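You operate a simulated robot arm through the tools that you are given. There is no shell and no other tool. Be economical: measure what you need, move in short steps, check, and stop when the job is done.

Carry out the task below with a simulated two-armed robot. There is one attempt and no reset: what you move stays moved.

## Task
Take the lid off the green tin on the filling stand and lay it down there. Then open the dryer door, put the blue rag on the grid of the bottom dryer shelf and shut the door again. Then take the white tub from the top of the wooden bench and leave it on the top of the small wooden bench. Then take the pan and leave it on the grey tray on the top of the small wooden bench. Then put the orange tub on the top of the wooden bench away on the top of the wall bench. Then take the leaf spring on the top of the wooden bench and put it away on the top of the steel bench. Then fetch the black pot and set it on top of the silver spacer. Then open the bottom steel drawer. The order counts. Set down upright: orange tub.

Only the result counts: the job must be done as asked and must still hold three seconds after the hand-in. Knocking over, shifting, dropping, spilling or breaking anything else fails it. A push-on lid holds only when it is set on centred and level and pressed home; a screw cap is set on level and turned clockwise until tight.

## Robot
Two 7-joint arms with fingered hands on one trunk, on a base that drives. Base frame: it is fixed to the floor where the robot stands at the start and does not move with it; the origin is under the middle of the robot, x ahead of it, y to its left, z up; the surface under the hand at the start is at about z = 62. Lengths are in cm, angles in rad, forces in N, time in s.
The left shoulder is at the start at [6, 12.6, 95.5], the right one opposite. With the tool pointing down near the work surface each hand reaches from about 36 to 72 cm from the robot's upright axis, wherever it stands, measured 20 degrees to its own side. Places, roughly: black pot [-575, 375, 50]; blue rag (9x6x4 cm) [-540, 230, 80]; bottom steel drawer [-570, 600, 20]; dryer door [-720, 10, 110]; green tin (7x7x6 cm) [50, 20, 60]; grey tray (30x21x3 cm) [-740, 430, 80]; grid of the bottom dryer shelf [-750, 10, 80]; leaf spring (10x3x2 cm) [-530, 320, 80]; orange tub (13x8x8 cm) [-520, 310, 80]; pan (9x15x3 cm) [-560, 200, 90]; spacer (8x8x3 cm) [-560, 420, 60]; top of the small wooden bench [-750, 430, 80]; top of the steel bench [-550, 650, 80]; top of the wall bench [-750, -230, 90]; tub [-525, 275, 75]. Payload 2.5 kg a hand.
The TCP of each hand is the grasp point between the finger pads, 3 cm short of the fingertips. In the tool frame z runs along the fingers and y along their closing line. Largest opening 10.4 cm; the body of the gripper starts 3.5 cm behind the TCP. The gripper is a hand of 5 fingers: y runs from the thumb to the fingers, the wrist lies at [-1.5, -10.4, -17.8] in the tool frame, and closing takes about 1.5 s.
Orientation is that of the tool frame in the base frame, as a unit quaternion [x, y, z, w]. With the fingers straight down and the wrist toward the robot, the tool's x, y and z point along [0, 1, 0], [1, 0, 0] and [0, 0, -1] of the base frame.

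## Interface
- The arms move only by the tool move_arm. It takes "left_rows", "right_rows" or both (then of equal length, played together; a hand with none holds still); each is a list that holds one entry, the list of rows, each a list of 7 numbers: the shift along the base's x, y, z in cm, then the turn, a rotation vector about the base's x, y, z in degrees, then the opening, from 0 (shut) to 1 (fully open). In form: [[[x, y, z, rx, ry, rz, claw], ...]]. A call has 1 to 10 rows; each row shifts and turns the commanded pose from where the row before left it. Each row takes 0.2 s and may step no farther than 5 cm and 0.15 rad from the row before; otherwise, or with a gripper value out of range, the whole call is refused. Where a pose cannot be reached the arm comes as near as it can. A force on the tool above 40 N (or 10 N above the force at the start of the call, whichever is more), or a blocked arm, ends the call early, and 0.2 s more pass. Each finger travels about 15.3 cm/s and halts on what it meets, pressing with about 24 N; the grip force reading is that of the motor and also rises with nothing between the fingers. The clock runs only during rows and for 0.2 s after the last one: add rows that do not move to give the fingers time. It gives the time, the measured TCP pose, the force on the tool (base axes), the opening and the grip force at its end, in the units of the frame above (readings bear some noise), with the torque about the TCP (base axes, N m) and any sound that the robot's microphone picked up, and new pictures: "show" is both (left out), scene, wrist or none (wrist: the cameras of the hands that moved).
- Cameras (640 x 400 px; columns grow to the right, rows downward): "scene" is now at [12.33, 1.49, 116.47]; the picture's right is [0.27, -0.96, 0.00], its down [-0.61, -0.17, -0.77] and it looks along [0.74, 0.21, -0.64] (base axes); focal length 279 px, centre (320, 200). "left" rides on the left gripper at [-8, -7.8, -14.1] in its tool frame; the picture's right is [-0.78, -0.30, 0.56], its down [0.53, -0.78, 0.33] and it looks along [0.33, 0.56, 0.76] (tool axes); focal length 247 px, centre (320, 200). "right" rides on the right gripper at [8, -7.8, -14.1] in its tool frame; the picture's right is [-0.78, 0.30, -0.56], its down [-0.53, -0.78, 0.33] and it looks along [-0.33, 0.56, 0.76] (tool axes); focal length 247 px, centre (320, 200). There is no depth. A picture from a camera that has moved, and an enlarged one, comes with that camera's place and axes in the base frame and with its lens. The place of the scene camera against the robot may be out by one fixed shift of up to 1.2 cm in any direction.
- lift_body(by): slides the trunk up (or, below 0, down) by that many cm; the arms and the scene camera ride with it, the base frame stays. It gives what a move gives, with no picture.
- steer(legs): drives the robot by 1 to 6 legs, each [ahead, left, turn to the left] in cm, cm and rad, along the robot's own axes; the way and the turn of a leg run together, so that a leg with both is an arc; at most 150 cm and 3.142 rad a leg. The arms and the cameras ride along, it lands a little off, and it stops where it bumps. It gives what a move gives, and a new picture of the scene camera.
- grasp_type(shape, hand): the hand has 5 fingers and takes this shape, open, in about a second: jaw (thumb against the fingers, like two jaws); tri (thumb and two fingers); tip (a fingertip pinch); poke (one finger out to press); point (the index stretched); flat (the hand flat); cup (the hand cupped); fist (a fist). The gripper value then closes the fingers along that shape, each until it touches; the sizes above hold for jaw. It gives what a move gives, with no picture.
- turn_head(pan, tilt): turns the head with the scene camera to pan (to the left, within 1.501 rad either way) and tilt (down, from -0.506 to 1.204), counted from straight ahead of the robot. It gives what a move gives, and a new picture of the scene camera.
- close_up(camera, box): a new picture of the part [left, top, right, bottom] of that camera's present view, enlarged. It takes no simulated time.
- sign_off(): hands the job in; it is judged then, once.

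Work in short steps. Places have to be worked out from the pictures, the camera data and where the tool is seen: move nearer, look again, correct. Check each grasp and each placing, and mend what went wrong. You have 483 turns and 360 pictures in all, those below and enlarged ones among them. Open the grippers and draw the arms clear of the work before you hand the job in, unless the task says otherwise; then end with one line.

The tools are called after ">>>" as name(argument=value, ...) on one line, values as JSON. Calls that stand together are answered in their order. move_arm: Moves the arms, as the interface text tells. Its arguments: {"type":"object","properties":{"left_rows":{"type":"array","items":{"type":"array","items":{"type":"array","items":{"type":"number"}}}},"right_rows":{"type":"array","items":{"type":"array","items":{"type":"array","items":{"type":"number"}}}},"show":{"type":"string","enum":["both","scene","wrist","none"]}},"required":[]} The other tools are called the same way: lift_body (by) slides the trunk up or down; grasp_type (shape, hand) gives the hand a shape; steer (legs) drives the base; turn_head (pan, tilt) turns the head that bears the scene camera; close_up (camera, box) takes an enlarged picture of a part of a camera's view; sign_off () hands the job in.

At the start:

```text
clock: 0.0
left_ee_pos: [39.41, 29.04, 95.82]
left_tcp_rot: [0.707, 0.707, 0.0, 0.0]
left_wrist_force: [-0.7, -0.2, 0.6]
left_moment: [-0.03, -0.02, -0.02]
left_grip_width: 10.37
left_finger_force: 0.0
left_shape: jaw
right_ee_pos: [46.35, -12.66, 91.61]
right_tcp_rot: [0.707, 0.707, 0.0, 0.0]
right_wrist_force: [0.1, 0.4, 0.2]
right_moment: [0.0, -0.01, 0.0]
right_grip_width: 10.34
right_finger_force: 0.0
right_shape: jaw
trunk travel left (down, up): [-35.0, 59.0]
robot x, y, heading: [-0.2, 0.16, 0.004]
head pan, tilt: [0.276, 0.693]
```

scene: 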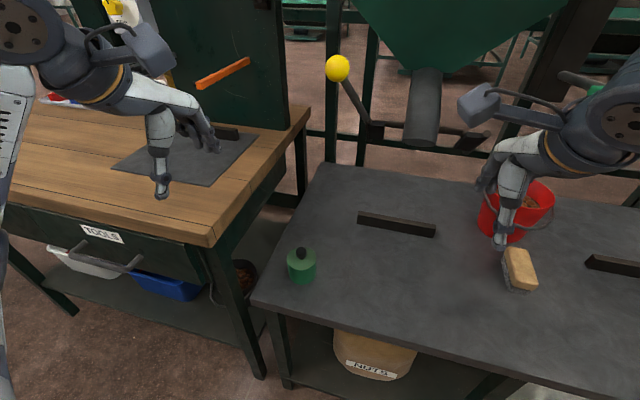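
right: 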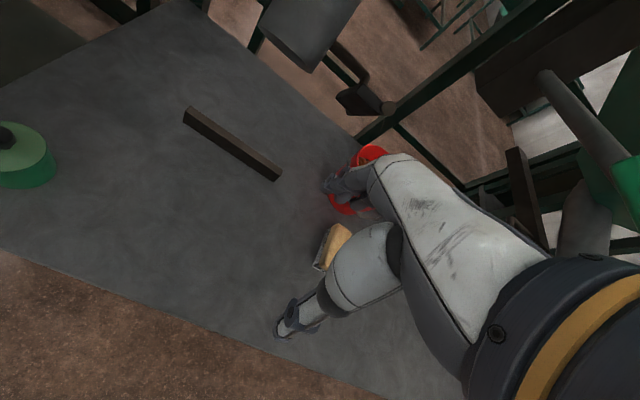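
left: 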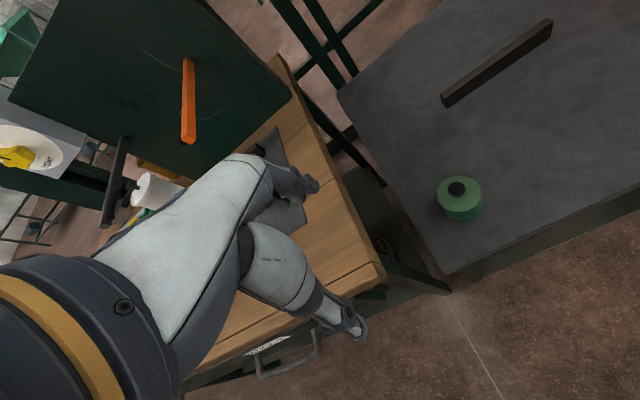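

The green tin with a dark knob stands near [49.5, 16]. I take a closer look at it.

>>> close_up(camera="scene", box=[260, 225, 340, 300])

>>> close_up(camera="left", box=[410, 160, 510, 235])

```text
5.33 times, centred on (300, 262) of scene
camera zoom: at [12.33, 1.49, 116.47], right [0.27, -0.96, 0.0], down [-0.61, -0.17, -0.77], along [0.74, 0.21, -0.64], focal length 1489 px, centre (427, -133)
```

zoom: 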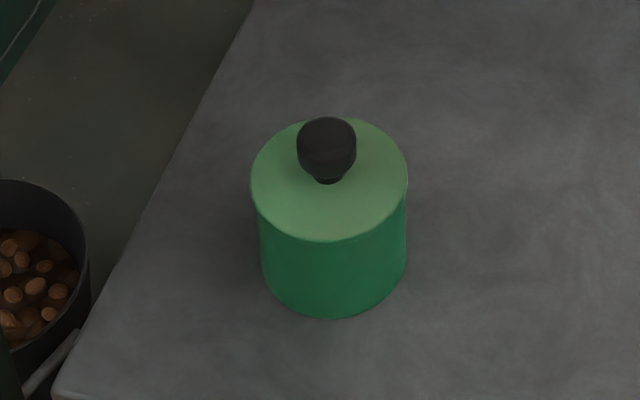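

```text
5.33 times, centred on (460, 198) of left
camera zoom: at [31.76, 21.16, 109.92], right [-0.3, -0.78, -0.56], down [-0.78, 0.53, -0.33], along [0.56, 0.33, -0.76], focal length 1317 px, centre (-427, 213)
```

zoom: 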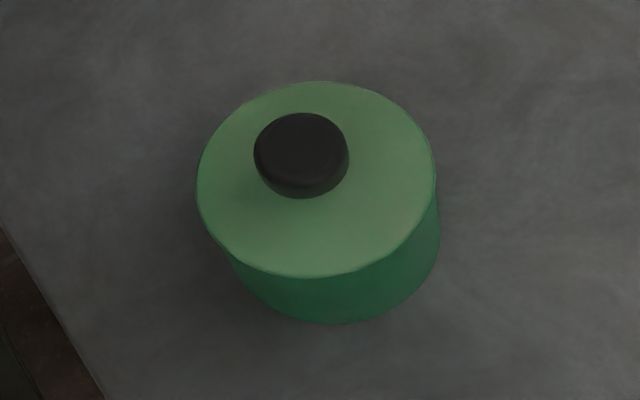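

Triangulating from both cameras, the lid's centre is at about [47.7, 16.2, 68.5], with a knob about 2.7 cm wide on top. I bring the left hand above it.

>>> move_arm(left_rows=[[[2.8, -4, -1, 0, 0, 0, 1], [2.8, -4, -1, 0, 0, 0, 0.8], [2.7, -4, -1, 0, 0, 0, 0.6], [0, -0.8, -4, 0, 0, 0, 0.6], [0, 0, -4, 0, 0, 0, 0.6], [0, 0, -4, 0, 0, 0, 0.6], [0, 0, 0, 0, 0, 0, 0.6]]])

```text
clock: 1.6
left_ee_pos: [48.07, 16.08, 80.77]
left_tcp_rot: [0.707, 0.707, 0.001, 0.001]
left_wrist_force: [-0.1, -0.2, 0.4]
left_moment: [0.0, 0.03, 0.02]
left_grip_width: 6.27
left_finger_force: 0.0
left_shape: jaw
right_ee_pos: [46.39, -12.55, 91.75]
right_tcp_rot: [0.707, 0.707, 0.0, 0.0]
right_wrist_force: [-0.8, -0.4, -0.3]
right_moment: [0.01, -0.03, 0.01]
right_grip_width: 10.36
right_finger_force: 0.1
right_shape: jaw
trunk travel left (down, up): [-35.0, 59.0]
robot x, y, heading: [-0.37, 0.25, 0.005]
head pan, tilt: [0.276, 0.693]
camera scene: at [12.33, 1.49, 116.47], right [0.27, -0.96, 0.0], down [-0.61, -0.17, -0.77], along [0.74, 0.21, -0.64], focal length 279 px, centre (320, 200)
camera left: at [40.34, 8.06, 94.85], right [-0.3, -0.78, -0.56], down [-0.78, 0.53, -0.33], along [0.56, 0.33, -0.76], focal length 247 px, centre (320, 200)
```

scene: 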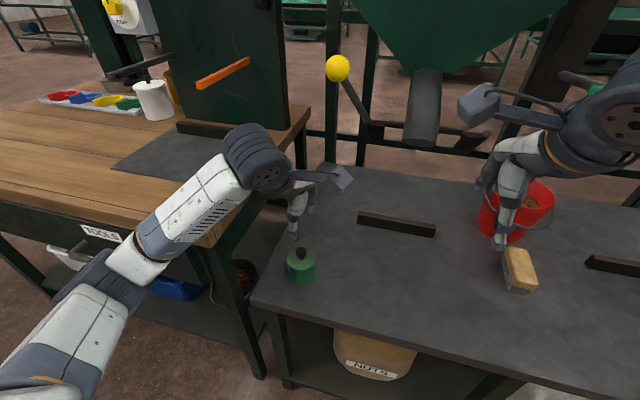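
left: 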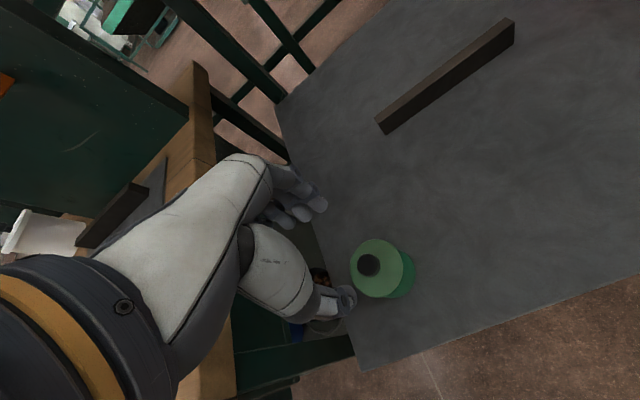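

The hand is centred over the knob. I lower it to just above the lid.

>>> move_arm(left_rows=[[[0, 0.1, -3, 0, 0, 0, 0.6], [0, 0, -3, 0, 0, 0, 0.6], [0, 0, -2, 0, 0, 0, 0.6], [0, 0, 0, 0, 0, 0, 0.6]]])

>>> close_up(camera="left", box=[220, 150, 460, 300])

>>> close_up(camera="scene", box=[240, 180, 400, 300])

```text
clock: 2.6
left_ee_pos: [47.91, 16.36, 72.88]
left_tcp_rot: [0.707, 0.707, 0.001, 0.0]
left_wrist_force: [0.3, 1.3, -0.3]
left_moment: [-0.02, 0.0, -0.01]
left_grip_width: 6.33
left_finger_force: 0.0
left_shape: jaw
right_ee_pos: [46.19, -12.68, 91.56]
right_tcp_rot: [0.707, 0.707, 0.001, 0.001]
right_wrist_force: [0.3, 0.3, -0.5]
right_moment: [0.02, 0.0, 0.01]
right_grip_width: 10.35
right_finger_force: 0.2
right_shape: jaw
trunk travel left (down, up): [-35.0, 59.0]
robot x, y, heading: [0.07, 0.07, 0.004]
head pan, tilt: [0.276, 0.693]
camera scene: at [12.33, 1.49, 116.47], right [0.27, -0.96, 0.0], down [-0.61, -0.17, -0.77], along [0.74, 0.21, -0.64], focal length 279 px, centre (320, 200)
camera left: at [40.25, 8.4, 86.97], right [-0.3, -0.78, -0.56], down [-0.78, 0.53, -0.33], along [0.56, 0.33, -0.76], focal length 247 px, centre (320, 200)
```

scene: 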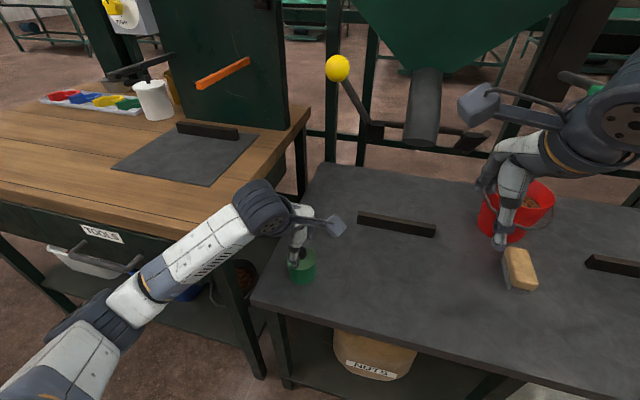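
left: 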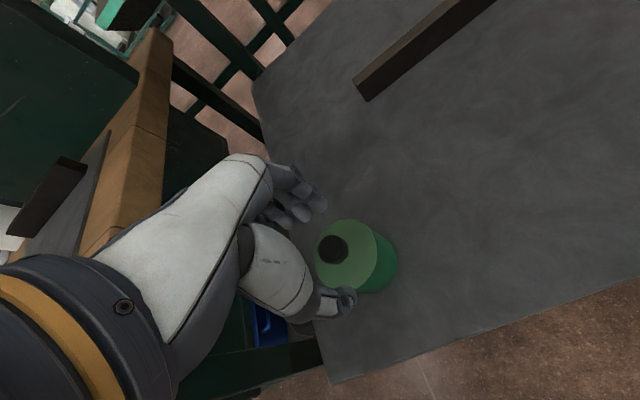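

```text
2.67 times, centred on (340, 225) of left
camera zoom: at [40.25, 8.4, 86.97], right [-0.3, -0.78, -0.56], down [-0.78, 0.53, -0.33], along [0.56, 0.33, -0.76], focal length 659 px, centre (267, 133)
```

zoom: 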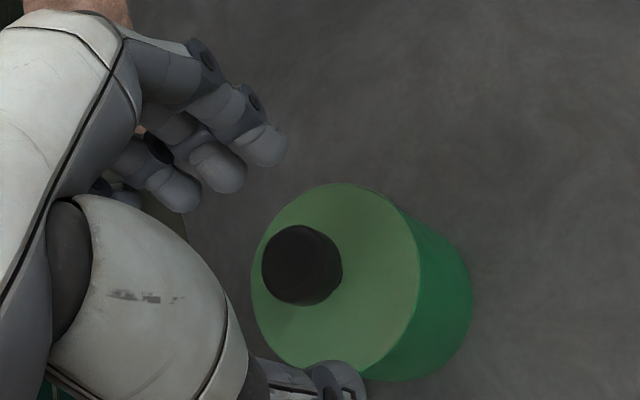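

```text
3.33 times, centred on (320, 240) of scene
camera zoom: at [12.33, 1.49, 116.47], right [0.27, -0.96, 0.0], down [-0.61, -0.17, -0.77], along [0.74, 0.21, -0.64], focal length 931 px, centre (320, 67)
```

zoom: 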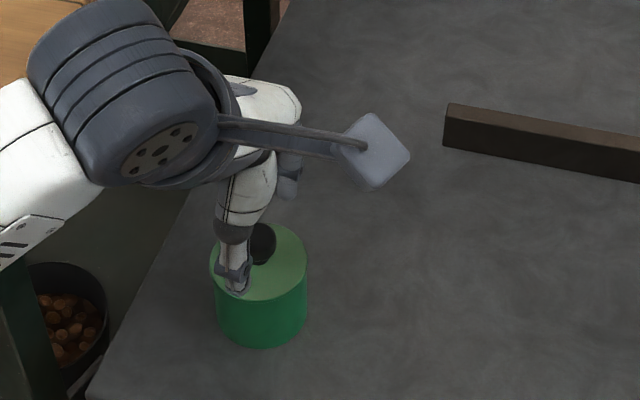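

The fingertips straddle the knob at z≈70, so I lower slightly and close.

>>> move_arm(left_rows=[[[0, -0.1, -0.5, 0, 0, 0, 0.5], [0, 0, 0, 0, 0, 0, 0.3], [0, 0, 0, 0, 0, 0, 0.15], [0, 0, 0, 0, 0, 0, 0], [0, 0, 0, 0, 0, 0, 0], [0, 0, 0, 0, 0, 0, 0], [0, 0, 0, 0, 0, 0, 0]]])

>>> close_up(camera="left", box=[220, 150, 460, 300])

```text
clock: 4.2
left_ee_pos: [47.89, 16.3, 72.3]
left_tcp_rot: [0.707, 0.707, 0.0, 0.0]
left_wrist_force: [-0.1, 0.3, 0.7]
left_moment: [-0.03, -0.02, 0.0]
left_grip_width: 1.75
left_finger_force: 24.5
left_shape: jaw
right_ee_pos: [46.4, -12.54, 91.71]
right_tcp_rot: [0.707, 0.707, 0.001, 0.0]
right_wrist_force: [-0.4, 0.3, -0.5]
right_moment: [0.01, 0.03, -0.02]
right_grip_width: 10.36
right_finger_force: 0.0
right_shape: jaw
trunk travel left (down, up): [-35.0, 59.0]
robot x, y, heading: [-0.41, 0.05, -0.003]
head pan, tilt: [0.276, 0.693]
heard: snap
camera scene: at [12.33, 1.49, 116.47], right [0.27, -0.96, 0.0], down [-0.61, -0.17, -0.77], along [0.74, 0.21, -0.64], focal length 279 px, centre (320, 200)
camera left: at [40.19, 8.37, 86.44], right [-0.3, -0.78, -0.56], down [-0.78, 0.53, -0.33], along [0.56, 0.33, -0.76], focal length 247 px, centre (320, 200)
```

scene: 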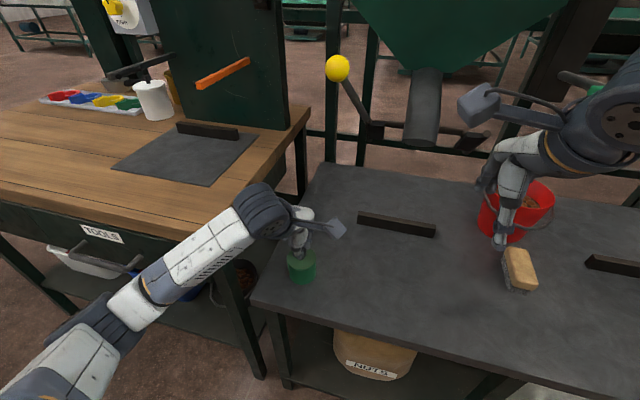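
left: 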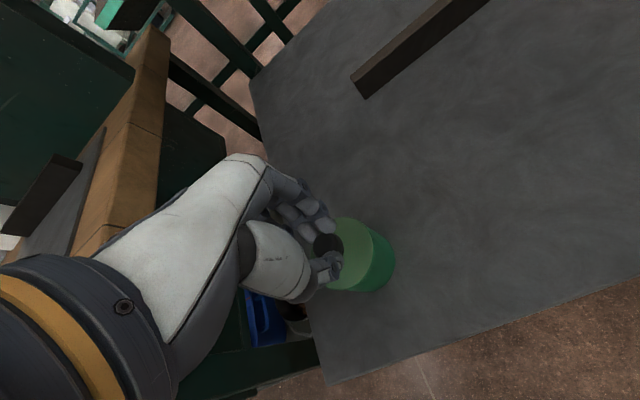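

```text
2.67 times, centred on (340, 225) of left
camera zoom: at [40.19, 8.37, 86.44], right [-0.3, -0.78, -0.56], down [-0.78, 0.53, -0.33], along [0.56, 0.33, -0.76], focal length 659 px, centre (267, 133)
```

zoom: 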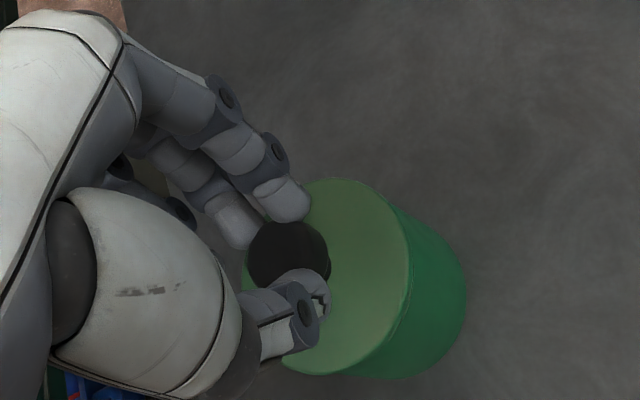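

The knob is gripped and a snap was heard. I lift slowly.

>>> move_arm(left_rows=[[[0, 0, 0.5, 0, 0, 0, 0], [0, 0, 1, 0, 0, 0, 0], [0, 0, 1.5, 0, 0, 0, 0], [0, 0, 3, 0, 0, 0, 0], [0, 0, 3, 0, 0, 0, 0], [0, 0, 0, 0, 0, 0, 0]]])

>>> close_up(camera="scene", box=[240, 180, 400, 300])

```text
clock: 5.6
left_ee_pos: [47.79, 16.34, 81.13]
left_tcp_rot: [0.708, 0.707, -0.001, 0.0]
left_wrist_force: [-0.9, 0.3, -0.5]
left_moment: [0.03, 0.05, -0.01]
left_grip_width: 1.72
left_finger_force: 23.9
left_shape: jaw
right_ee_pos: [46.25, -12.6, 91.62]
right_tcp_rot: [0.707, 0.707, 0.0, 0.0]
right_wrist_force: [-0.8, -0.3, 0.0]
right_moment: [0.0, 0.05, 0.01]
right_grip_width: 10.38
right_finger_force: 0.1
right_shape: jaw
trunk travel left (down, up): [-35.0, 59.0]
robot x, y, heading: [-0.32, -0.22, -0.003]
head pan, tilt: [0.276, 0.693]
camera scene: at [12.33, 1.49, 116.47], right [0.27, -0.96, 0.0], down [-0.61, -0.17, -0.77], along [0.74, 0.21, -0.64], focal length 279 px, centre (320, 200)
camera left: at [40.14, 8.52, 95.29], right [-0.3, -0.78, -0.56], down [-0.78, 0.53, -0.33], along [0.56, 0.33, -0.76], focal length 247 px, centre (320, 200)
```

scene: 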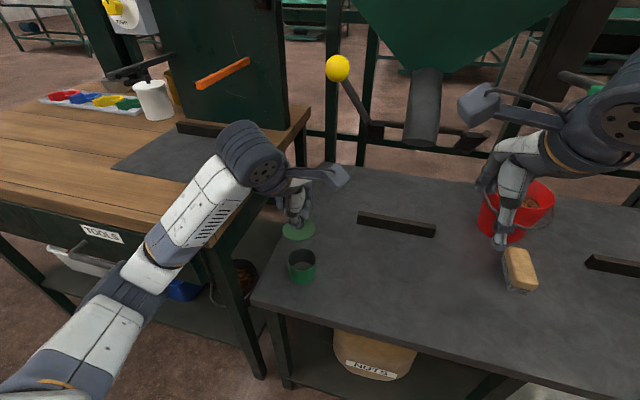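
left: 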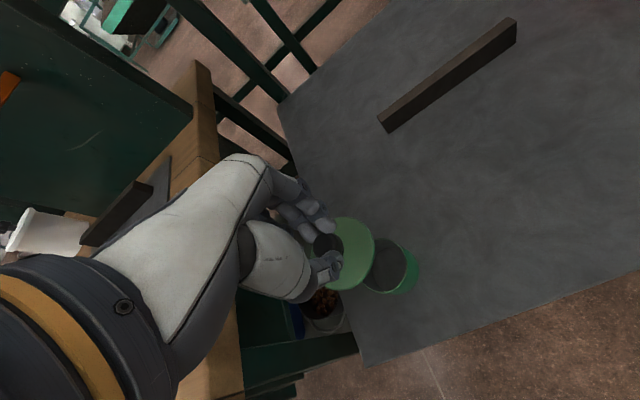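

```text
3.33 times, centred on (320, 240) of scene
camera zoom: at [12.33, 1.49, 116.47], right [0.27, -0.96, 0.0], down [-0.61, -0.17, -0.77], along [0.74, 0.21, -0.64], focal length 931 px, centre (320, 67)
```

zoom: 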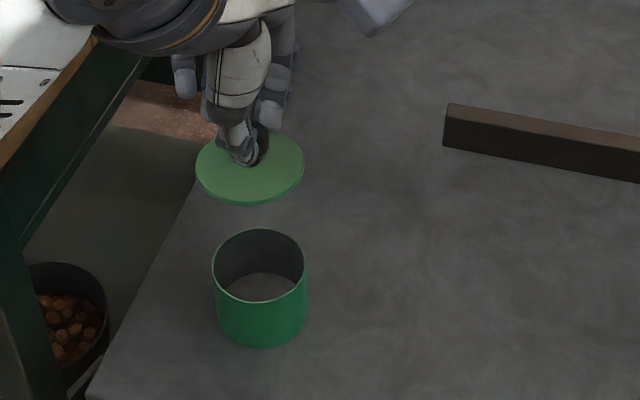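

The lid is off and the tin stayed in place. I move the lid sideways to y≈5 and lower it toward the table.

>>> move_arm(left_rows=[[[0, -4, 0, 0, 0, 0, 0], [0, -4, 0, 0, 0, 0, 0], [0, -3.2, 0, 0, 0, 0, 0], [0, 0, -4, 0, 0, 0, 0], [0, 0, -4, 0, 0, 0, 0], [0, 0, -3, 0, 0, 0, 0], [0, 0, -2, 0, 0, 0, 0], [0, 0, 0, 0, 0, 0, 0]]])

>>> close_up(camera="scene", box=[260, 190, 420, 310])

```text
clock: 7.4
left_ee_pos: [47.8, 5.23, 68.32]
left_tcp_rot: [0.707, 0.707, 0.0, 0.0]
left_wrist_force: [-0.2, -0.2, -0.4]
left_moment: [-0.02, -0.02, -0.01]
left_grip_width: 1.72
left_finger_force: 24.1
left_shape: jaw
right_ee_pos: [46.32, -12.59, 91.7]
right_tcp_rot: [0.707, 0.707, 0.0, -0.001]
right_wrist_force: [-0.1, -0.1, 0.8]
right_moment: [0.01, -0.01, 0.03]
right_grip_width: 10.35
right_finger_force: 0.1
right_shape: jaw
trunk travel left (down, up): [-35.0, 59.0]
robot x, y, heading: [0.21, 0.38, -0.008]
head pan, tilt: [0.276, 0.693]
camera scene: at [12.33, 1.49, 116.47], right [0.27, -0.96, 0.0], down [-0.61, -0.17, -0.77], along [0.74, 0.21, -0.64], focal length 279 px, centre (320, 200)
camera left: at [40.13, -2.74, 82.42], right [-0.3, -0.78, -0.56], down [-0.78, 0.53, -0.33], along [0.56, 0.33, -0.76], focal length 247 px, centre (320, 200)
```

scene: 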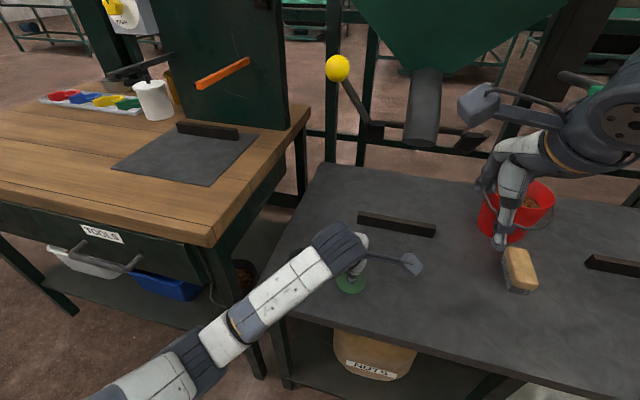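
left: 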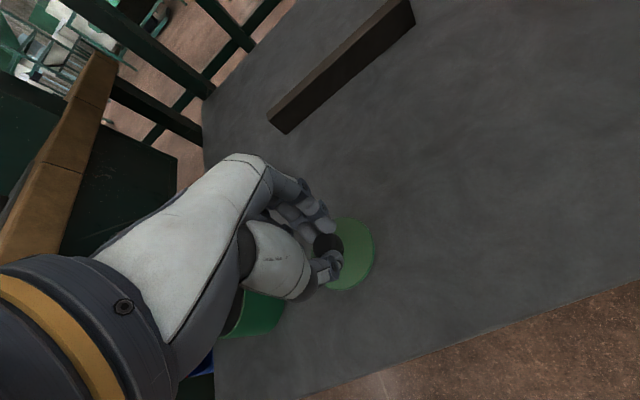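

```text
3.33 times, centred on (340, 250) of scene
camera zoom: at [12.33, 1.49, 116.47], right [0.27, -0.96, 0.0], down [-0.61, -0.17, -0.77], along [0.74, 0.21, -0.64], focal length 931 px, centre (253, 33)
```

zoom: 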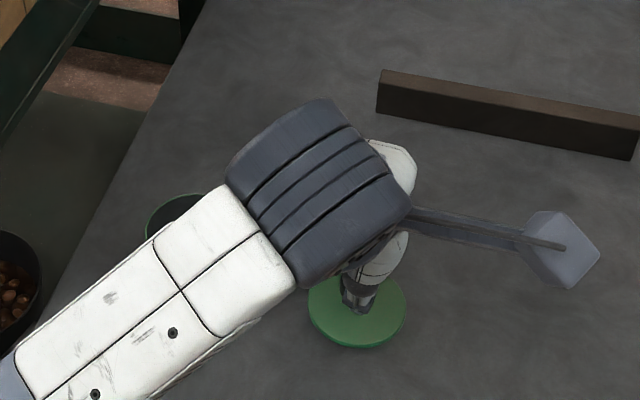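

Lid is just above the table. I lower in fine steps until contact.

>>> move_arm(left_rows=[[[0, 0, -0.5, 0, 0, 0, 0], [0, 0, -0.4, 0, 0, 0, 0], [0, 0, -0.3, 0, 0, 0, 0], [0, 0, -0.2, 0, 0, 0, 0], [0, 0, 0, 0, 0, 0, 0]]], show="wrist")

```text
clock: 8.6
left_ee_pos: [47.88, 5.15, 67.53]
left_tcp_rot: [0.708, 0.707, 0.003, 0.006]
left_wrist_force: [-1.7, 2.7, 26.3]
left_moment: [0.13, -0.11, 0.04]
left_grip_width: 1.89
left_finger_force: 23.6
left_shape: jaw
right_ee_pos: [46.11, -12.59, 91.76]
right_tcp_rot: [0.707, 0.707, 0.001, 0.001]
right_wrist_force: [-0.2, 0.2, 0.1]
right_moment: [0.0, 0.03, -0.05]
right_grip_width: 10.35
right_finger_force: 0.1
right_shape: jaw
trunk travel left (down, up): [-35.0, 59.0]
robot x, y, heading: [-0.03, 0.29, 0.001]
head pan, tilt: [0.276, 0.693]
camera left: at [40.0, -2.78, 81.41], right [-0.29, -0.78, -0.56], down [-0.77, 0.53, -0.34], along [0.56, 0.33, -0.76], focal length 247 px, centre (320, 200)
```

left: 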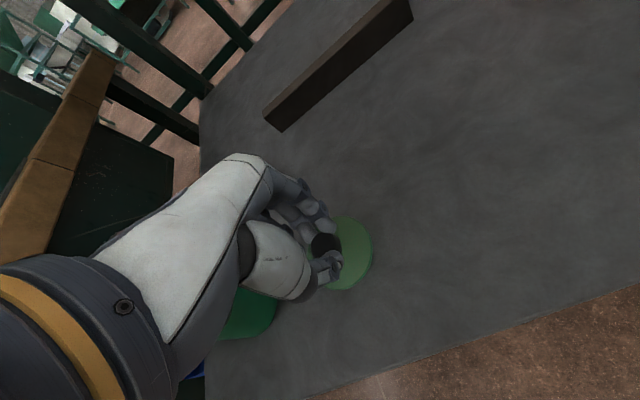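

The lid rests on the table. I ease up the pressure, open, and rise clear.

>>> move_arm(left_rows=[[[0, 0, 0.4, 0, 0, 0, 0.1], [0, 0, 0, 0, 0, 0, 0.3], [0, 0, 0, 0, 0, 0, 0.5], [0, 0, 0, 0, 0, 0, 0.6], [0, 0, 0, 0, 0, 0, 0.6], [0, 0, 3, 0, 0, 0, 0.6], [0, 0, 5, 0, 0, 0, 0.6], [0, 0, 5, 0, 0, 0, 0.6], [0, 0, 5, 0, 0, 0, 0.6], [0, 4, 2, 0, 0, 0, 0.6]]])

>>> close_up(camera="scene", box=[260, 190, 420, 310])

```text
clock: 10.8
left_ee_pos: [47.61, 8.97, 87.17]
left_tcp_rot: [0.707, 0.707, -0.001, 0.0]
left_wrist_force: [-0.7, -0.6, 1.1]
left_moment: [-0.01, 0.0, 0.01]
left_grip_width: 6.21
left_finger_force: 0.1
left_shape: jaw
right_ee_pos: [46.23, -12.59, 91.58]
right_tcp_rot: [0.707, 0.707, -0.001, -0.001]
right_wrist_force: [-0.6, -0.4, 0.1]
right_moment: [0.01, -0.03, -0.01]
right_grip_width: 10.38
right_finger_force: 0.1
right_shape: jaw
trunk travel left (down, up): [-35.0, 59.0]
robot x, y, heading: [0.26, -0.33, 0.006]
head pan, tilt: [0.276, 0.693]
camera scene: at [12.32, 1.48, 116.46], right [0.27, -0.96, 0.0], down [-0.61, -0.17, -0.77], along [0.74, 0.21, -0.64], focal length 279 px, centre (320, 200)
camera left: at [39.96, 1.08, 101.23], right [-0.3, -0.78, -0.56], down [-0.78, 0.53, -0.33], along [0.55, 0.34, -0.76], focal length 247 px, centre (320, 200)
```

scene: 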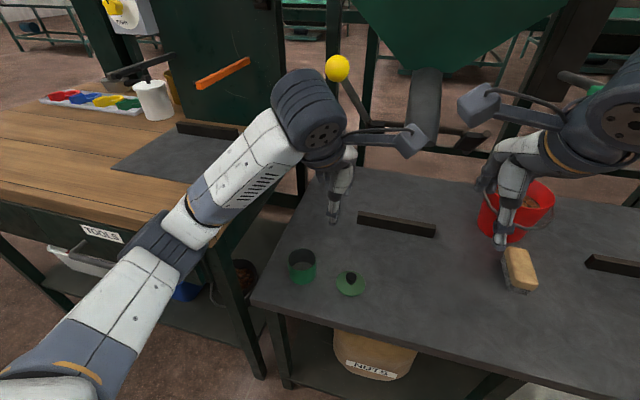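
left: 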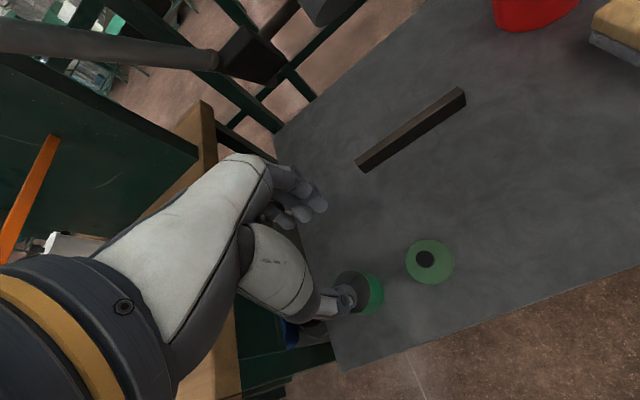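

```text
3.33 times, centred on (340, 250) of scene
camera zoom: at [12.32, 1.48, 116.46], right [0.27, -0.96, 0.0], down [-0.61, -0.17, -0.77], along [0.74, 0.21, -0.64], focal length 931 px, centre (253, 33)
```

zoom: 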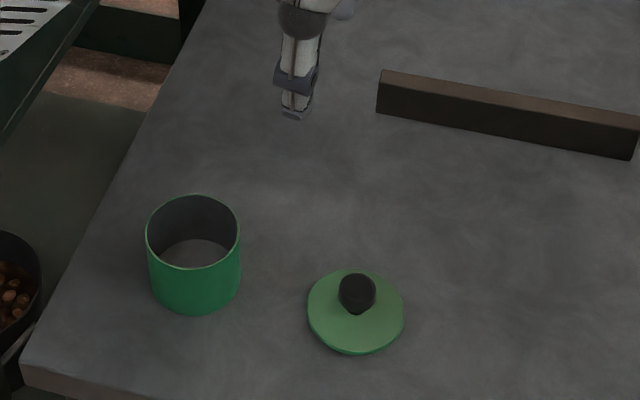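

The lid lies flat on the stand. I draw the left arm in and turn the head left for a look at the room.

>>> move_arm(left_rows=[[[-3, 4, 2, 0, 0, 0, 1], [-3, 4, 2, 0, 0, 0, 1], [-2, 4, 2, 0, 0, 0, 1], [-2, 3, 2, 0, 0, 0, 1]]], right_rows=[[[-2, -2, 2, 0, 0, 0, 1], [-2, -2, 2, 0, 0, 0, 1], [-2, -2, 0, 0, 0, 0, 1], [-2, -2, 0, 0, 0, 0, 1]]], show="none")

>>> steer(legs=[[-40, 0, 0]])

>>> turn_head(pan=1.5, tilt=0.2)

```text
refused: row 1 steps farther than a row can; nothing moved
```

```text
clock: 13.3
left_ee_pos: [7.5, 8.8, 87.12]
left_tcp_rot: [0.709, 0.705, -0.001, 0.0]
left_wrist_force: [-0.6, -0.1, 0.1]
left_moment: [0.03, 0.0, -0.03]
left_grip_width: 6.23
left_finger_force: 0.1
left_shape: jaw
right_ee_pos: [6.12, -12.67, 91.59]
right_tcp_rot: [0.709, 0.706, 0.0, 0.001]
right_wrist_force: [-0.2, 0.1, -0.5]
right_moment: [-0.02, 0.02, 0.01]
right_grip_width: 10.34
right_finger_force: 0.1
right_shape: jaw
trunk travel left (down, up): [-35.0, 59.0]
robot x, y, heading: [-39.84, 0.39, -0.003]
head pan, tilt: [0.276, 0.693]
camera scene: at [-27.83, 1.53, 116.47], right [0.27, -0.96, 0.0], down [-0.62, -0.17, -0.77], along [0.74, 0.21, -0.64], focal length 279 px, centre (320, 200)
```

scene: 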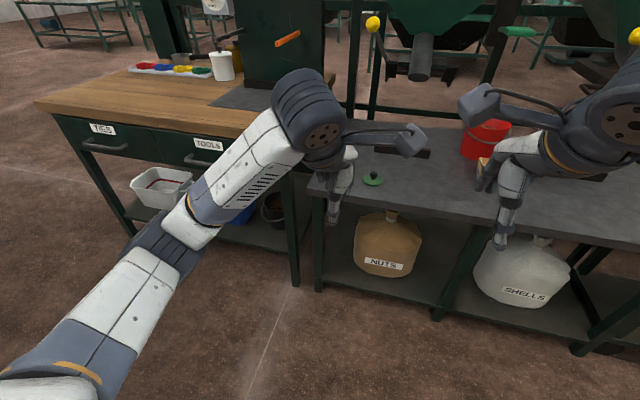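

```text
clock: 14.7
left_ee_pos: [7.45, 8.87, 87.05]
left_tcp_rot: [0.709, 0.705, 0.0, 0.0]
left_wrist_force: [-0.6, 0.1, -0.1]
left_moment: [-0.01, 0.01, 0.01]
left_grip_width: 6.22
left_finger_force: 0.2
left_shape: jaw
right_ee_pos: [6.08, -12.61, 91.64]
right_tcp_rot: [0.708, 0.706, 0.0, 0.0]
right_wrist_force: [-1.2, 0.0, 0.0]
right_moment: [0.02, -0.02, -0.02]
right_grip_width: 10.36
right_finger_force: 0.0
right_shape: jaw
trunk travel left (down, up): [-35.0, 59.0]
robot x, y, heading: [-40.29, 0.0, -0.005]
head pan, tilt: [1.499, 0.201]
camera scene: at [-35.32, 8.55, 120.94], right [1.0, -0.08, 0.0], down [-0.02, -0.2, -0.98], along [0.08, 0.98, -0.2], focal length 279 px, centre (320, 200)
```

scene: 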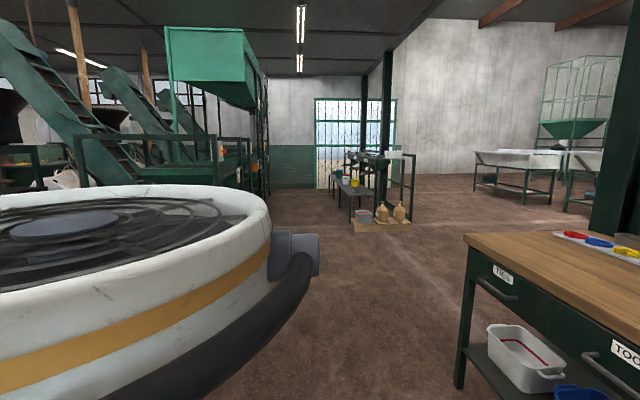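

A big round drum lies to my left; I need to know its place. I tuck the arms first.

>>> move_arm(left_rows=[[[-2, 3, 2, 0, 0, 0, 1], [-2, 3, 2, 0, 0, 0, 1], [-2, 3, 2, 0, 0, 0, 1], [-2, 3, 2, 0, 0, 0, 1], [-2, 1, 0, 0, 0, 0, 1]]], right_rows=[[[-2, -2, 1, 0, 0, 0, 1], [-2, -2, 1, 0, 0, 0, 1], [-2, -2, 1, 0, 0, 0, 1], [-2, -2, 0, 0, 0, 0, 1], [-1, 0, 0, 0, 0, 0, 1]]], show="none")

>>> turn_head(pan=1.5, tilt=0.7)

>>> turn_head(pan=-1.5, tilt=0.4)

```text
clock: 15.9
left_ee_pos: [-2.46, 21.87, 95.13]
left_tcp_rot: [0.709, 0.705, 0.0, 0.0]
left_wrist_force: [-0.2, -0.2, 0.6]
left_moment: [-0.03, 0.01, -0.01]
left_grip_width: 10.37
left_finger_force: 0.0
left_shape: jaw
right_ee_pos: [-2.93, -21.06, 94.44]
right_tcp_rot: [0.709, 0.705, 0.0, 0.0]
right_wrist_force: [0.1, -0.3, 0.6]
right_moment: [0.0, 0.01, 0.01]
right_grip_width: 10.4
right_finger_force: 0.1
right_shape: jaw
trunk travel left (down, up): [-35.0, 59.0]
robot x, y, heading: [-39.69, 0.23, -0.002]
head pan, tilt: [1.499, 0.201]
```

```text
clock: 16.9
left_ee_pos: [-2.52, 21.89, 95.1]
left_tcp_rot: [0.709, 0.705, 0.0, 0.0]
left_wrist_force: [-0.7, -0.2, 0.7]
left_moment: [-0.02, 0.01, -0.04]
left_grip_width: 10.39
left_finger_force: 0.0
left_shape: jaw
right_ee_pos: [-2.79, -20.96, 94.39]
right_tcp_rot: [0.709, 0.705, -0.001, 0.001]
right_wrist_force: [0.3, -0.2, -0.3]
right_moment: [-0.01, 0.02, 0.0]
right_grip_width: 10.36
right_finger_force: 0.0
right_shape: jaw
trunk travel left (down, up): [-35.0, 59.0]
robot x, y, heading: [-40.2, -0.22, -0.01]
head pan, tilt: [1.499, 0.7]
camera scene: at [-35.39, 7.73, 116.41], right [1.0, -0.08, 0.0], down [-0.05, -0.64, -0.77], along [0.06, 0.76, -0.64], focal length 279 px, centre (320, 200)
```

scene: 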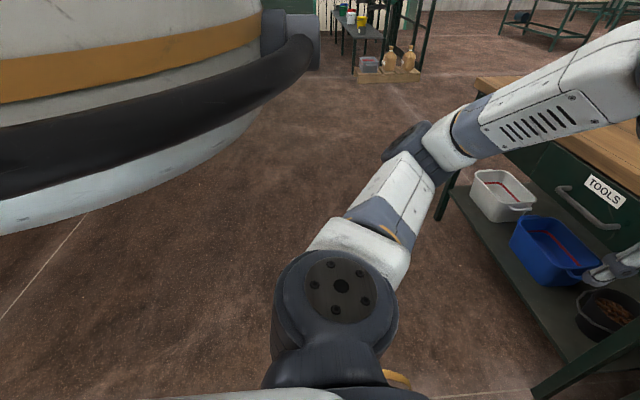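

```text
clock: 19.4
left_ee_pos: [-2.42, 21.92, 95.18]
left_tcp_rot: [0.71, 0.705, -0.001, 0.0]
left_wrist_force: [-0.8, 0.0, -0.6]
left_moment: [0.0, 0.0, 0.0]
left_grip_width: 10.39
left_finger_force: 0.1
left_shape: jaw
right_ee_pos: [-2.88, -20.97, 94.41]
right_tcp_rot: [0.709, 0.705, 0.0, 0.0]
right_wrist_force: [-1.2, 0.0, -0.1]
right_moment: [0.0, 0.03, -0.03]
right_grip_width: 10.36
right_finger_force: 0.0
right_shape: jaw
trunk travel left (down, up): [-35.0, 59.0]
robot x, y, heading: [-40.08, 0.14, -0.004]
head pan, tilt: [-1.499, 0.4]
camera scene: at [-35.43, -9.98, 119.09], right [-1.0, -0.07, 0.0], down [-0.03, 0.39, -0.92], along [0.06, -0.92, -0.39], focal length 279 px, centre (320, 200)
```

scene: 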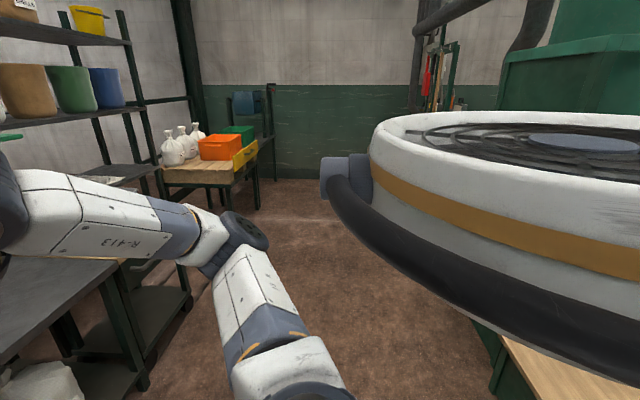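

The "drum" is symmetric on both sides, so it's the robot's own body. I turn the robot around to face -x, head level.

>>> turn_head(pan=0, tilt=0.3)

>>> steer(legs=[[-30, 0, 0], [0, 0, 1.57]])

>>> steer(legs=[[0, 0, 1.2]])

```text
clock: 21.1
left_ee_pos: [-2.52, 21.87, 95.22]
left_tcp_rot: [0.709, 0.705, 0.001, 0.0]
left_wrist_force: [0.5, -0.6, -0.4]
left_moment: [-0.02, 0.0, 0.01]
left_grip_width: 10.4
left_finger_force: 0.1
left_shape: jaw
right_ee_pos: [-2.82, -20.93, 94.42]
right_tcp_rot: [0.708, 0.706, 0.0, 0.0]
right_wrist_force: [-0.3, -0.1, -0.3]
right_moment: [-0.02, -0.01, 0.05]
right_grip_width: 10.37
right_finger_force: 0.1
right_shape: jaw
trunk travel left (down, up): [-35.0, 59.0]
robot x, y, heading: [-40.27, -0.22, -0.004]
head pan, tilt: [0.0, 0.3]
camera scene: at [-26.71, -0.8, 120.02], right [-0.01, -1.0, 0.0], down [-0.3, 0.0, -0.96], along [0.96, -0.01, -0.3], focal length 279 px, centre (320, 200)
```

scene: 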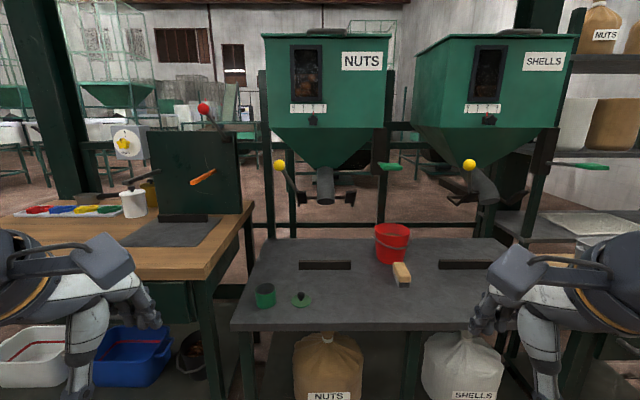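

```text
clock: 26.9
left_ee_pos: [-91.21, 38.27, 95.13]
left_tcp_rot: [0.006, 1.0, -0.001, 0.001]
left_wrist_force: [-0.3, 0.1, -0.4]
left_moment: [0.01, -0.01, -0.01]
left_grip_width: 10.38
left_finger_force: 0.1
left_shape: jaw
right_ee_pos: [-48.58, 37.46, 94.48]
right_tcp_rot: [0.006, 1.0, 0.0, 0.0]
right_wrist_force: [-0.1, -0.9, 0.8]
right_moment: [0.02, 0.04, -0.03]
right_grip_width: 10.37
right_finger_force: 0.0
right_shape: jaw
trunk travel left (down, up): [-35.0, 59.0]
robot x, y, heading: [-69.7, 0.52, 1.559]
head pan, tilt: [0.0, 0.3]
camera scene: at [-69.56, 12.98, 120.02], right [1.0, -0.01, 0.0], down [0.0, -0.3, -0.96], along [0.01, 0.96, -0.3], focal length 279 px, centre (320, 200)
```

scene: 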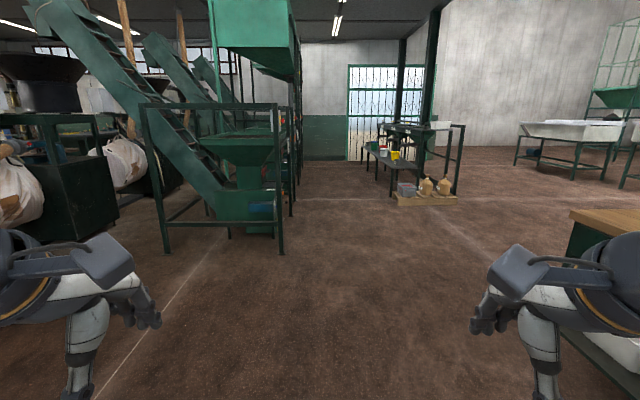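

```text
clock: 30.3
left_ee_pos: [-112.9, -5.74, 95.13]
left_tcp_rot: [-0.558, 0.83, 0.0, 0.0]
left_wrist_force: [0.0, 0.0, 0.9]
left_moment: [0.0, -0.01, -0.02]
left_grip_width: 10.4
left_finger_force: 0.0
left_shape: jaw
right_ee_pos: [-96.59, 33.9, 94.55]
right_tcp_rot: [-0.558, 0.83, 0.0, 0.0]
right_wrist_force: [0.2, 0.9, 0.1]
right_moment: [0.04, 0.0, -0.03]
right_grip_width: 10.35
right_finger_force: 0.0
right_shape: jaw
trunk travel left (down, up): [-35.0, 59.0]
robot x, y, heading: [-70.17, 0.39, 2.753]
head pan, tilt: [0.0, 0.3]
camera scene: at [-82.09, 4.69, 120.02], right [0.38, 0.93, 0.0], down [0.27, -0.11, -0.96], along [-0.88, 0.36, -0.3], focal length 279 px, centre (320, 200)
```

scene: 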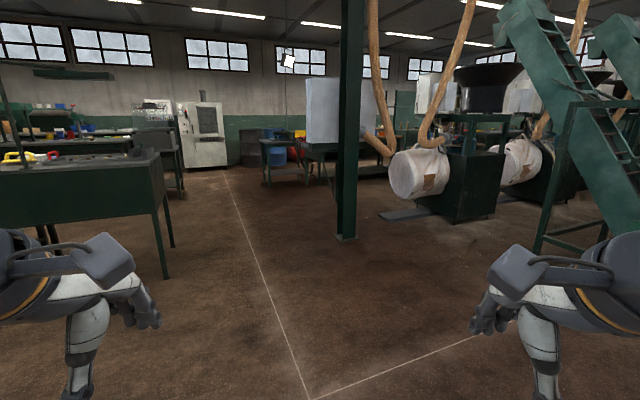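

The white dryer cabinet stands at the far end, about straight along -x. I drive along the lane, keeping y≈40 to clear the green bench on the left.

>>> steer(legs=[[0, 0, 0.195], [117, 0, 0], [117, 0, 0], [0, 0, 0.2]])

```text
clock: 43.3
left_ee_pos: [-336.89, 14.66, 95.11]
left_tcp_rot: [0.733, -0.68, 0.0, -0.001]
left_wrist_force: [-0.3, 0.1, -0.5]
left_moment: [0.0, -0.02, 0.03]
left_grip_width: 10.39
left_finger_force: 0.0
left_shape: jaw
right_ee_pos: [-340.0, 57.44, 94.41]
right_tcp_rot: [0.733, -0.68, 0.0, 0.0]
right_wrist_force: [0.5, -0.8, -0.6]
right_moment: [0.01, 0.03, -0.01]
right_grip_width: 10.39
right_finger_force: 0.1
right_shape: jaw
trunk travel left (down, up): [-35.0, 59.0]
robot x, y, heading: [-300.9, 39.55, -3.063]
head pan, tilt: [0.0, 0.3]
camera scene: at [-314.35, 37.55, 120.02], right [-0.07, 1.0, 0.0], down [0.29, 0.02, -0.96], along [-0.95, -0.07, -0.3], focal length 279 px, centre (320, 200)
```

scene: 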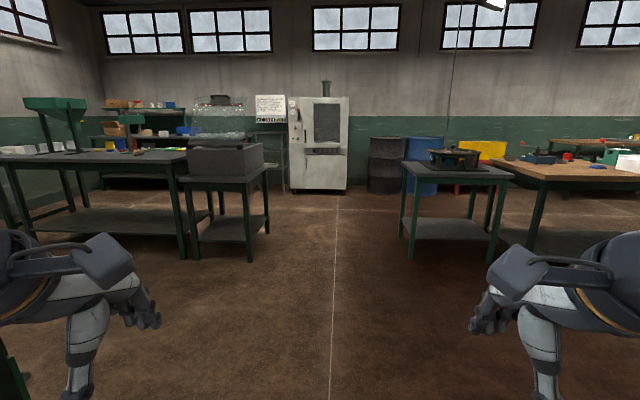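

The dryer is ahead between two tables. I zoom in on it.

>>> close_up(camera="scene", box=[270, 75, 370, 200])

>>> steer(legs=[[150, 0, -0.08], [80, 0, 0]])

```text
3.20 times, centred on (320, 138) of scene
camera zoom: at [-314.35, 37.55, 120.02], right [-0.07, 1.0, 0.0], down [0.29, 0.02, -0.96], along [-0.95, -0.07, -0.3], focal length 894 px, centre (320, 400)
```

zoom: 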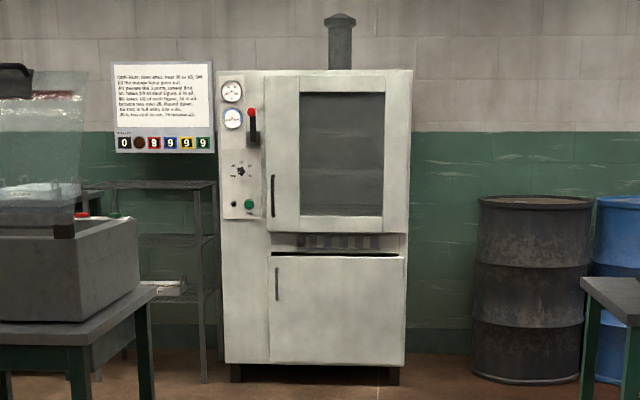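

```text
clock: 54.7
left_ee_pos: [-570.79, 16.84, 95.06]
left_tcp_rot: [-0.699, 0.715, 0.0, 0.0]
left_wrist_force: [-0.4, -0.1, -0.1]
left_moment: [-0.01, 0.01, 0.0]
left_grip_width: 10.36
left_finger_force: 0.2
left_shape: jaw
right_ee_pos: [-569.8, 59.63, 94.38]
right_tcp_rot: [-0.699, 0.715, 0.0, 0.0]
right_wrist_force: [-0.5, -0.2, -0.4]
right_moment: [0.0, 0.01, 0.0]
right_grip_width: 10.36
right_finger_force: 0.1
right_shape: jaw
trunk travel left (down, up): [-35.0, 59.0]
robot x, y, heading: [-532.81, 37.93, 3.125]
head pan, tilt: [0.0, 0.3]
camera scene: at [-546.11, 37.45, 120.02], right [0.02, 1.0, 0.0], down [0.3, -0.01, -0.96], along [-0.96, 0.02, -0.3], focal length 279 px, centre (320, 200)
```

scene: 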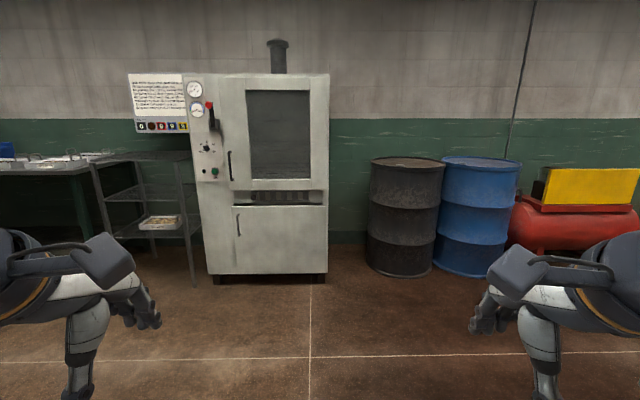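

The handle of the upper (window) door is on its left side at about y=-16, z 80–98; the hinge is on the right near y≈46. I drive nearer.

>>> steer(legs=[[105, 33, 0.016]])

>>> close_up(camera="scene", box=[160, 40, 480, 280])

```text
clock: 60.4
left_ee_pos: [-675.05, -17.59, 95.0]
left_tcp_rot: [0.711, -0.703, 0.0, 0.0]
left_wrist_force: [-0.4, 0.4, 0.4]
left_moment: [0.02, 0.01, -0.03]
left_grip_width: 10.39
left_finger_force: 0.1
left_shape: jaw
right_ee_pos: [-675.27, 25.22, 94.4]
right_tcp_rot: [0.711, -0.704, 0.0, -0.001]
right_wrist_force: [-0.7, 0.1, 0.0]
right_moment: [0.0, 0.02, 0.01]
right_grip_width: 10.37
right_finger_force: 0.0
right_shape: jaw
trunk travel left (down, up): [-35.0, 59.0]
robot x, y, heading: [-637.87, 4.69, -3.136]
head pan, tilt: [0.0, 0.3]
camera scene: at [-650.93, 3.82, 120.02], right [-0.01, 1.0, 0.0], down [0.3, 0.0, -0.96], along [-0.96, -0.01, -0.3], focal length 279 px, centre (320, 200)
```

scene: 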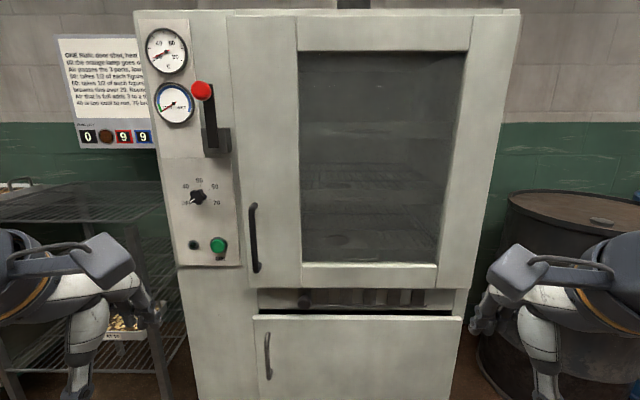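

```text
1.67 times, centred on (320, 160) of scene
camera zoom: at [-650.93, 3.82, 120.02], right [-0.01, 1.0, 0.0], down [0.3, 0.0, -0.96], along [-0.96, -0.01, -0.3], focal length 465 px, centre (320, 267)
```

zoom: 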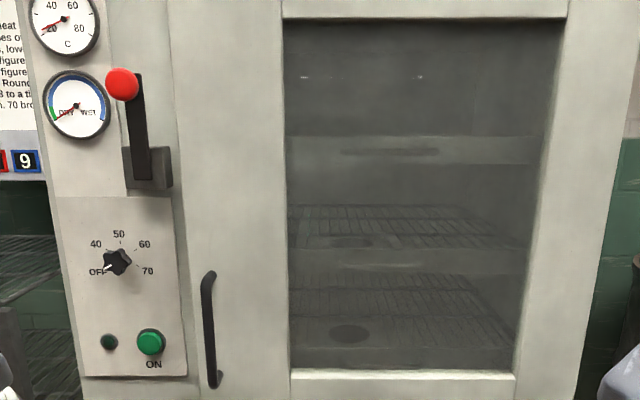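

By parallax from two views the handle centre is near [-716, -13.6, 89.6], with the hinge near y≈46.5. I turn the left hand forward (120° about [1,1,1]) with horizontal closing while approaching it.

>>> move_arm(left_rows=[[[-1.8, 0.27, -0.36, 4.6, 4.6, 4.6, 1], [-1.8, 0.27, -0.36, 4.6, 4.6, 4.6, 1], [-1.8, 0.27, -0.36, 4.6, 4.6, 4.6, 1], [-1.8, 0.27, -0.36, 4.6, 4.6, 4.6, 1], [-1.8, 0.27, -0.36, 4.6, 4.6, 4.6, 1], [-1.8, 0.27, -0.36, 4.6, 4.6, 4.6, 1], [-1.8, 0.27, -0.36, 4.6, 4.6, 4.6, 1], [-1.8, 0.27, -0.36, 4.6, 4.6, 4.6, 1]]], show="scene")

>>> move_arm(left_rows=[[[-1.8, 0.27, -0.36, 4.6, 4.6, 4.6, 1], [-1.8, 0.27, -0.36, 4.6, 4.6, 4.6, 1], [-1.8, 0.27, -0.36, 4.6, 4.6, 4.6, 1], [-1.8, 0.27, -0.36, 4.6, 4.6, 4.6, 1], [-1.8, 0.27, -0.36, 4.6, 4.6, 4.6, 1], [-1.8, 0.27, -0.36, 4.6, 4.6, 4.6, 1], [-1.5, 0.27, -0.36, 4.88, 4.88, 4.88, 1], [0, 0, 0, 0, 0, 0, 1]]])

```text
clock: 62.1
left_ee_pos: [-689.45, -15.32, 92.46]
left_tcp_rot: [0.819, -0.379, -0.431, -0.003]
left_wrist_force: [0.8, -0.4, 0.8]
left_moment: [-0.01, 0.01, 0.0]
left_grip_width: 10.39
left_finger_force: 0.0
left_shape: jaw
right_ee_pos: [-675.28, 25.25, 94.49]
right_tcp_rot: [0.711, -0.703, 0.0, 0.0]
right_wrist_force: [0.1, 0.8, -0.3]
right_moment: [0.03, -0.02, 0.02]
right_grip_width: 10.37
right_finger_force: 0.1
right_shape: jaw
trunk travel left (down, up): [-35.0, 59.0]
robot x, y, heading: [-637.68, 4.54, -3.132]
head pan, tilt: [0.0, 0.3]
camera scene: at [-650.93, 3.82, 120.02], right [-0.01, 1.0, 0.0], down [0.3, 0.0, -0.96], along [-0.96, -0.01, -0.3], focal length 279 px, centre (320, 200)
```

scene: 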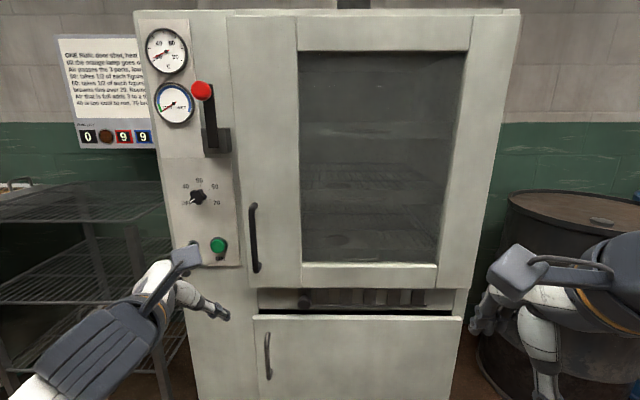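

```text
clock: 64.0
left_ee_pos: [-701.65, -13.46, 89.77]
left_tcp_rot: [-0.707, -0.003, 0.708, 0.004]
left_wrist_force: [0.8, 0.6, 0.4]
left_moment: [0.0, 0.0, 0.0]
left_grip_width: 10.38
left_finger_force: 0.0
left_shape: jaw
right_ee_pos: [-675.28, 25.25, 94.32]
right_tcp_rot: [0.711, -0.703, 0.0, 0.0]
right_wrist_force: [-0.6, -0.5, 0.3]
right_moment: [-0.03, 0.0, -0.01]
right_grip_width: 10.33
right_finger_force: 0.1
right_shape: jaw
trunk travel left (down, up): [-35.0, 59.0]
robot x, y, heading: [-637.68, 4.55, -3.131]
head pan, tilt: [0.0, 0.3]
camera scene: at [-650.93, 3.82, 120.02], right [-0.01, 1.0, 0.0], down [0.3, 0.0, -0.96], along [-0.96, -0.01, -0.3], focal length 279 px, centre (320, 200)
camera left: at [-687.39, -5.8, 97.93], right [-0.56, 0.29, 0.78], down [-0.33, 0.78, -0.53], along [-0.76, -0.55, -0.34], focal length 247 px, centre (320, 200)
```

scene: 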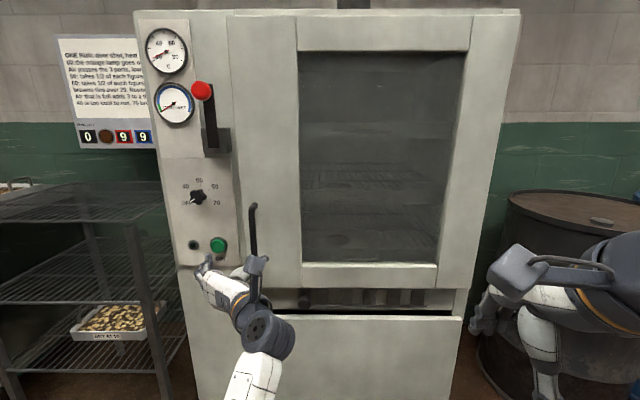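
left: 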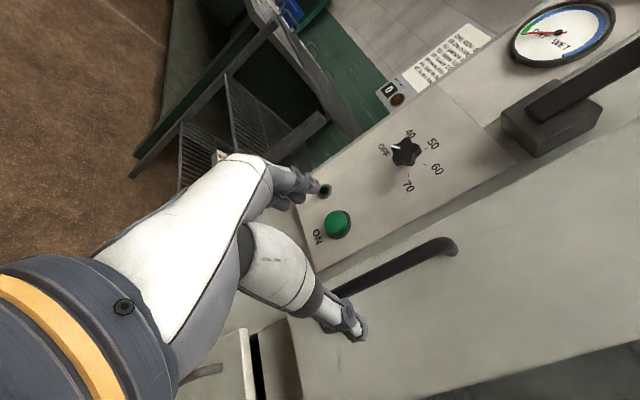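

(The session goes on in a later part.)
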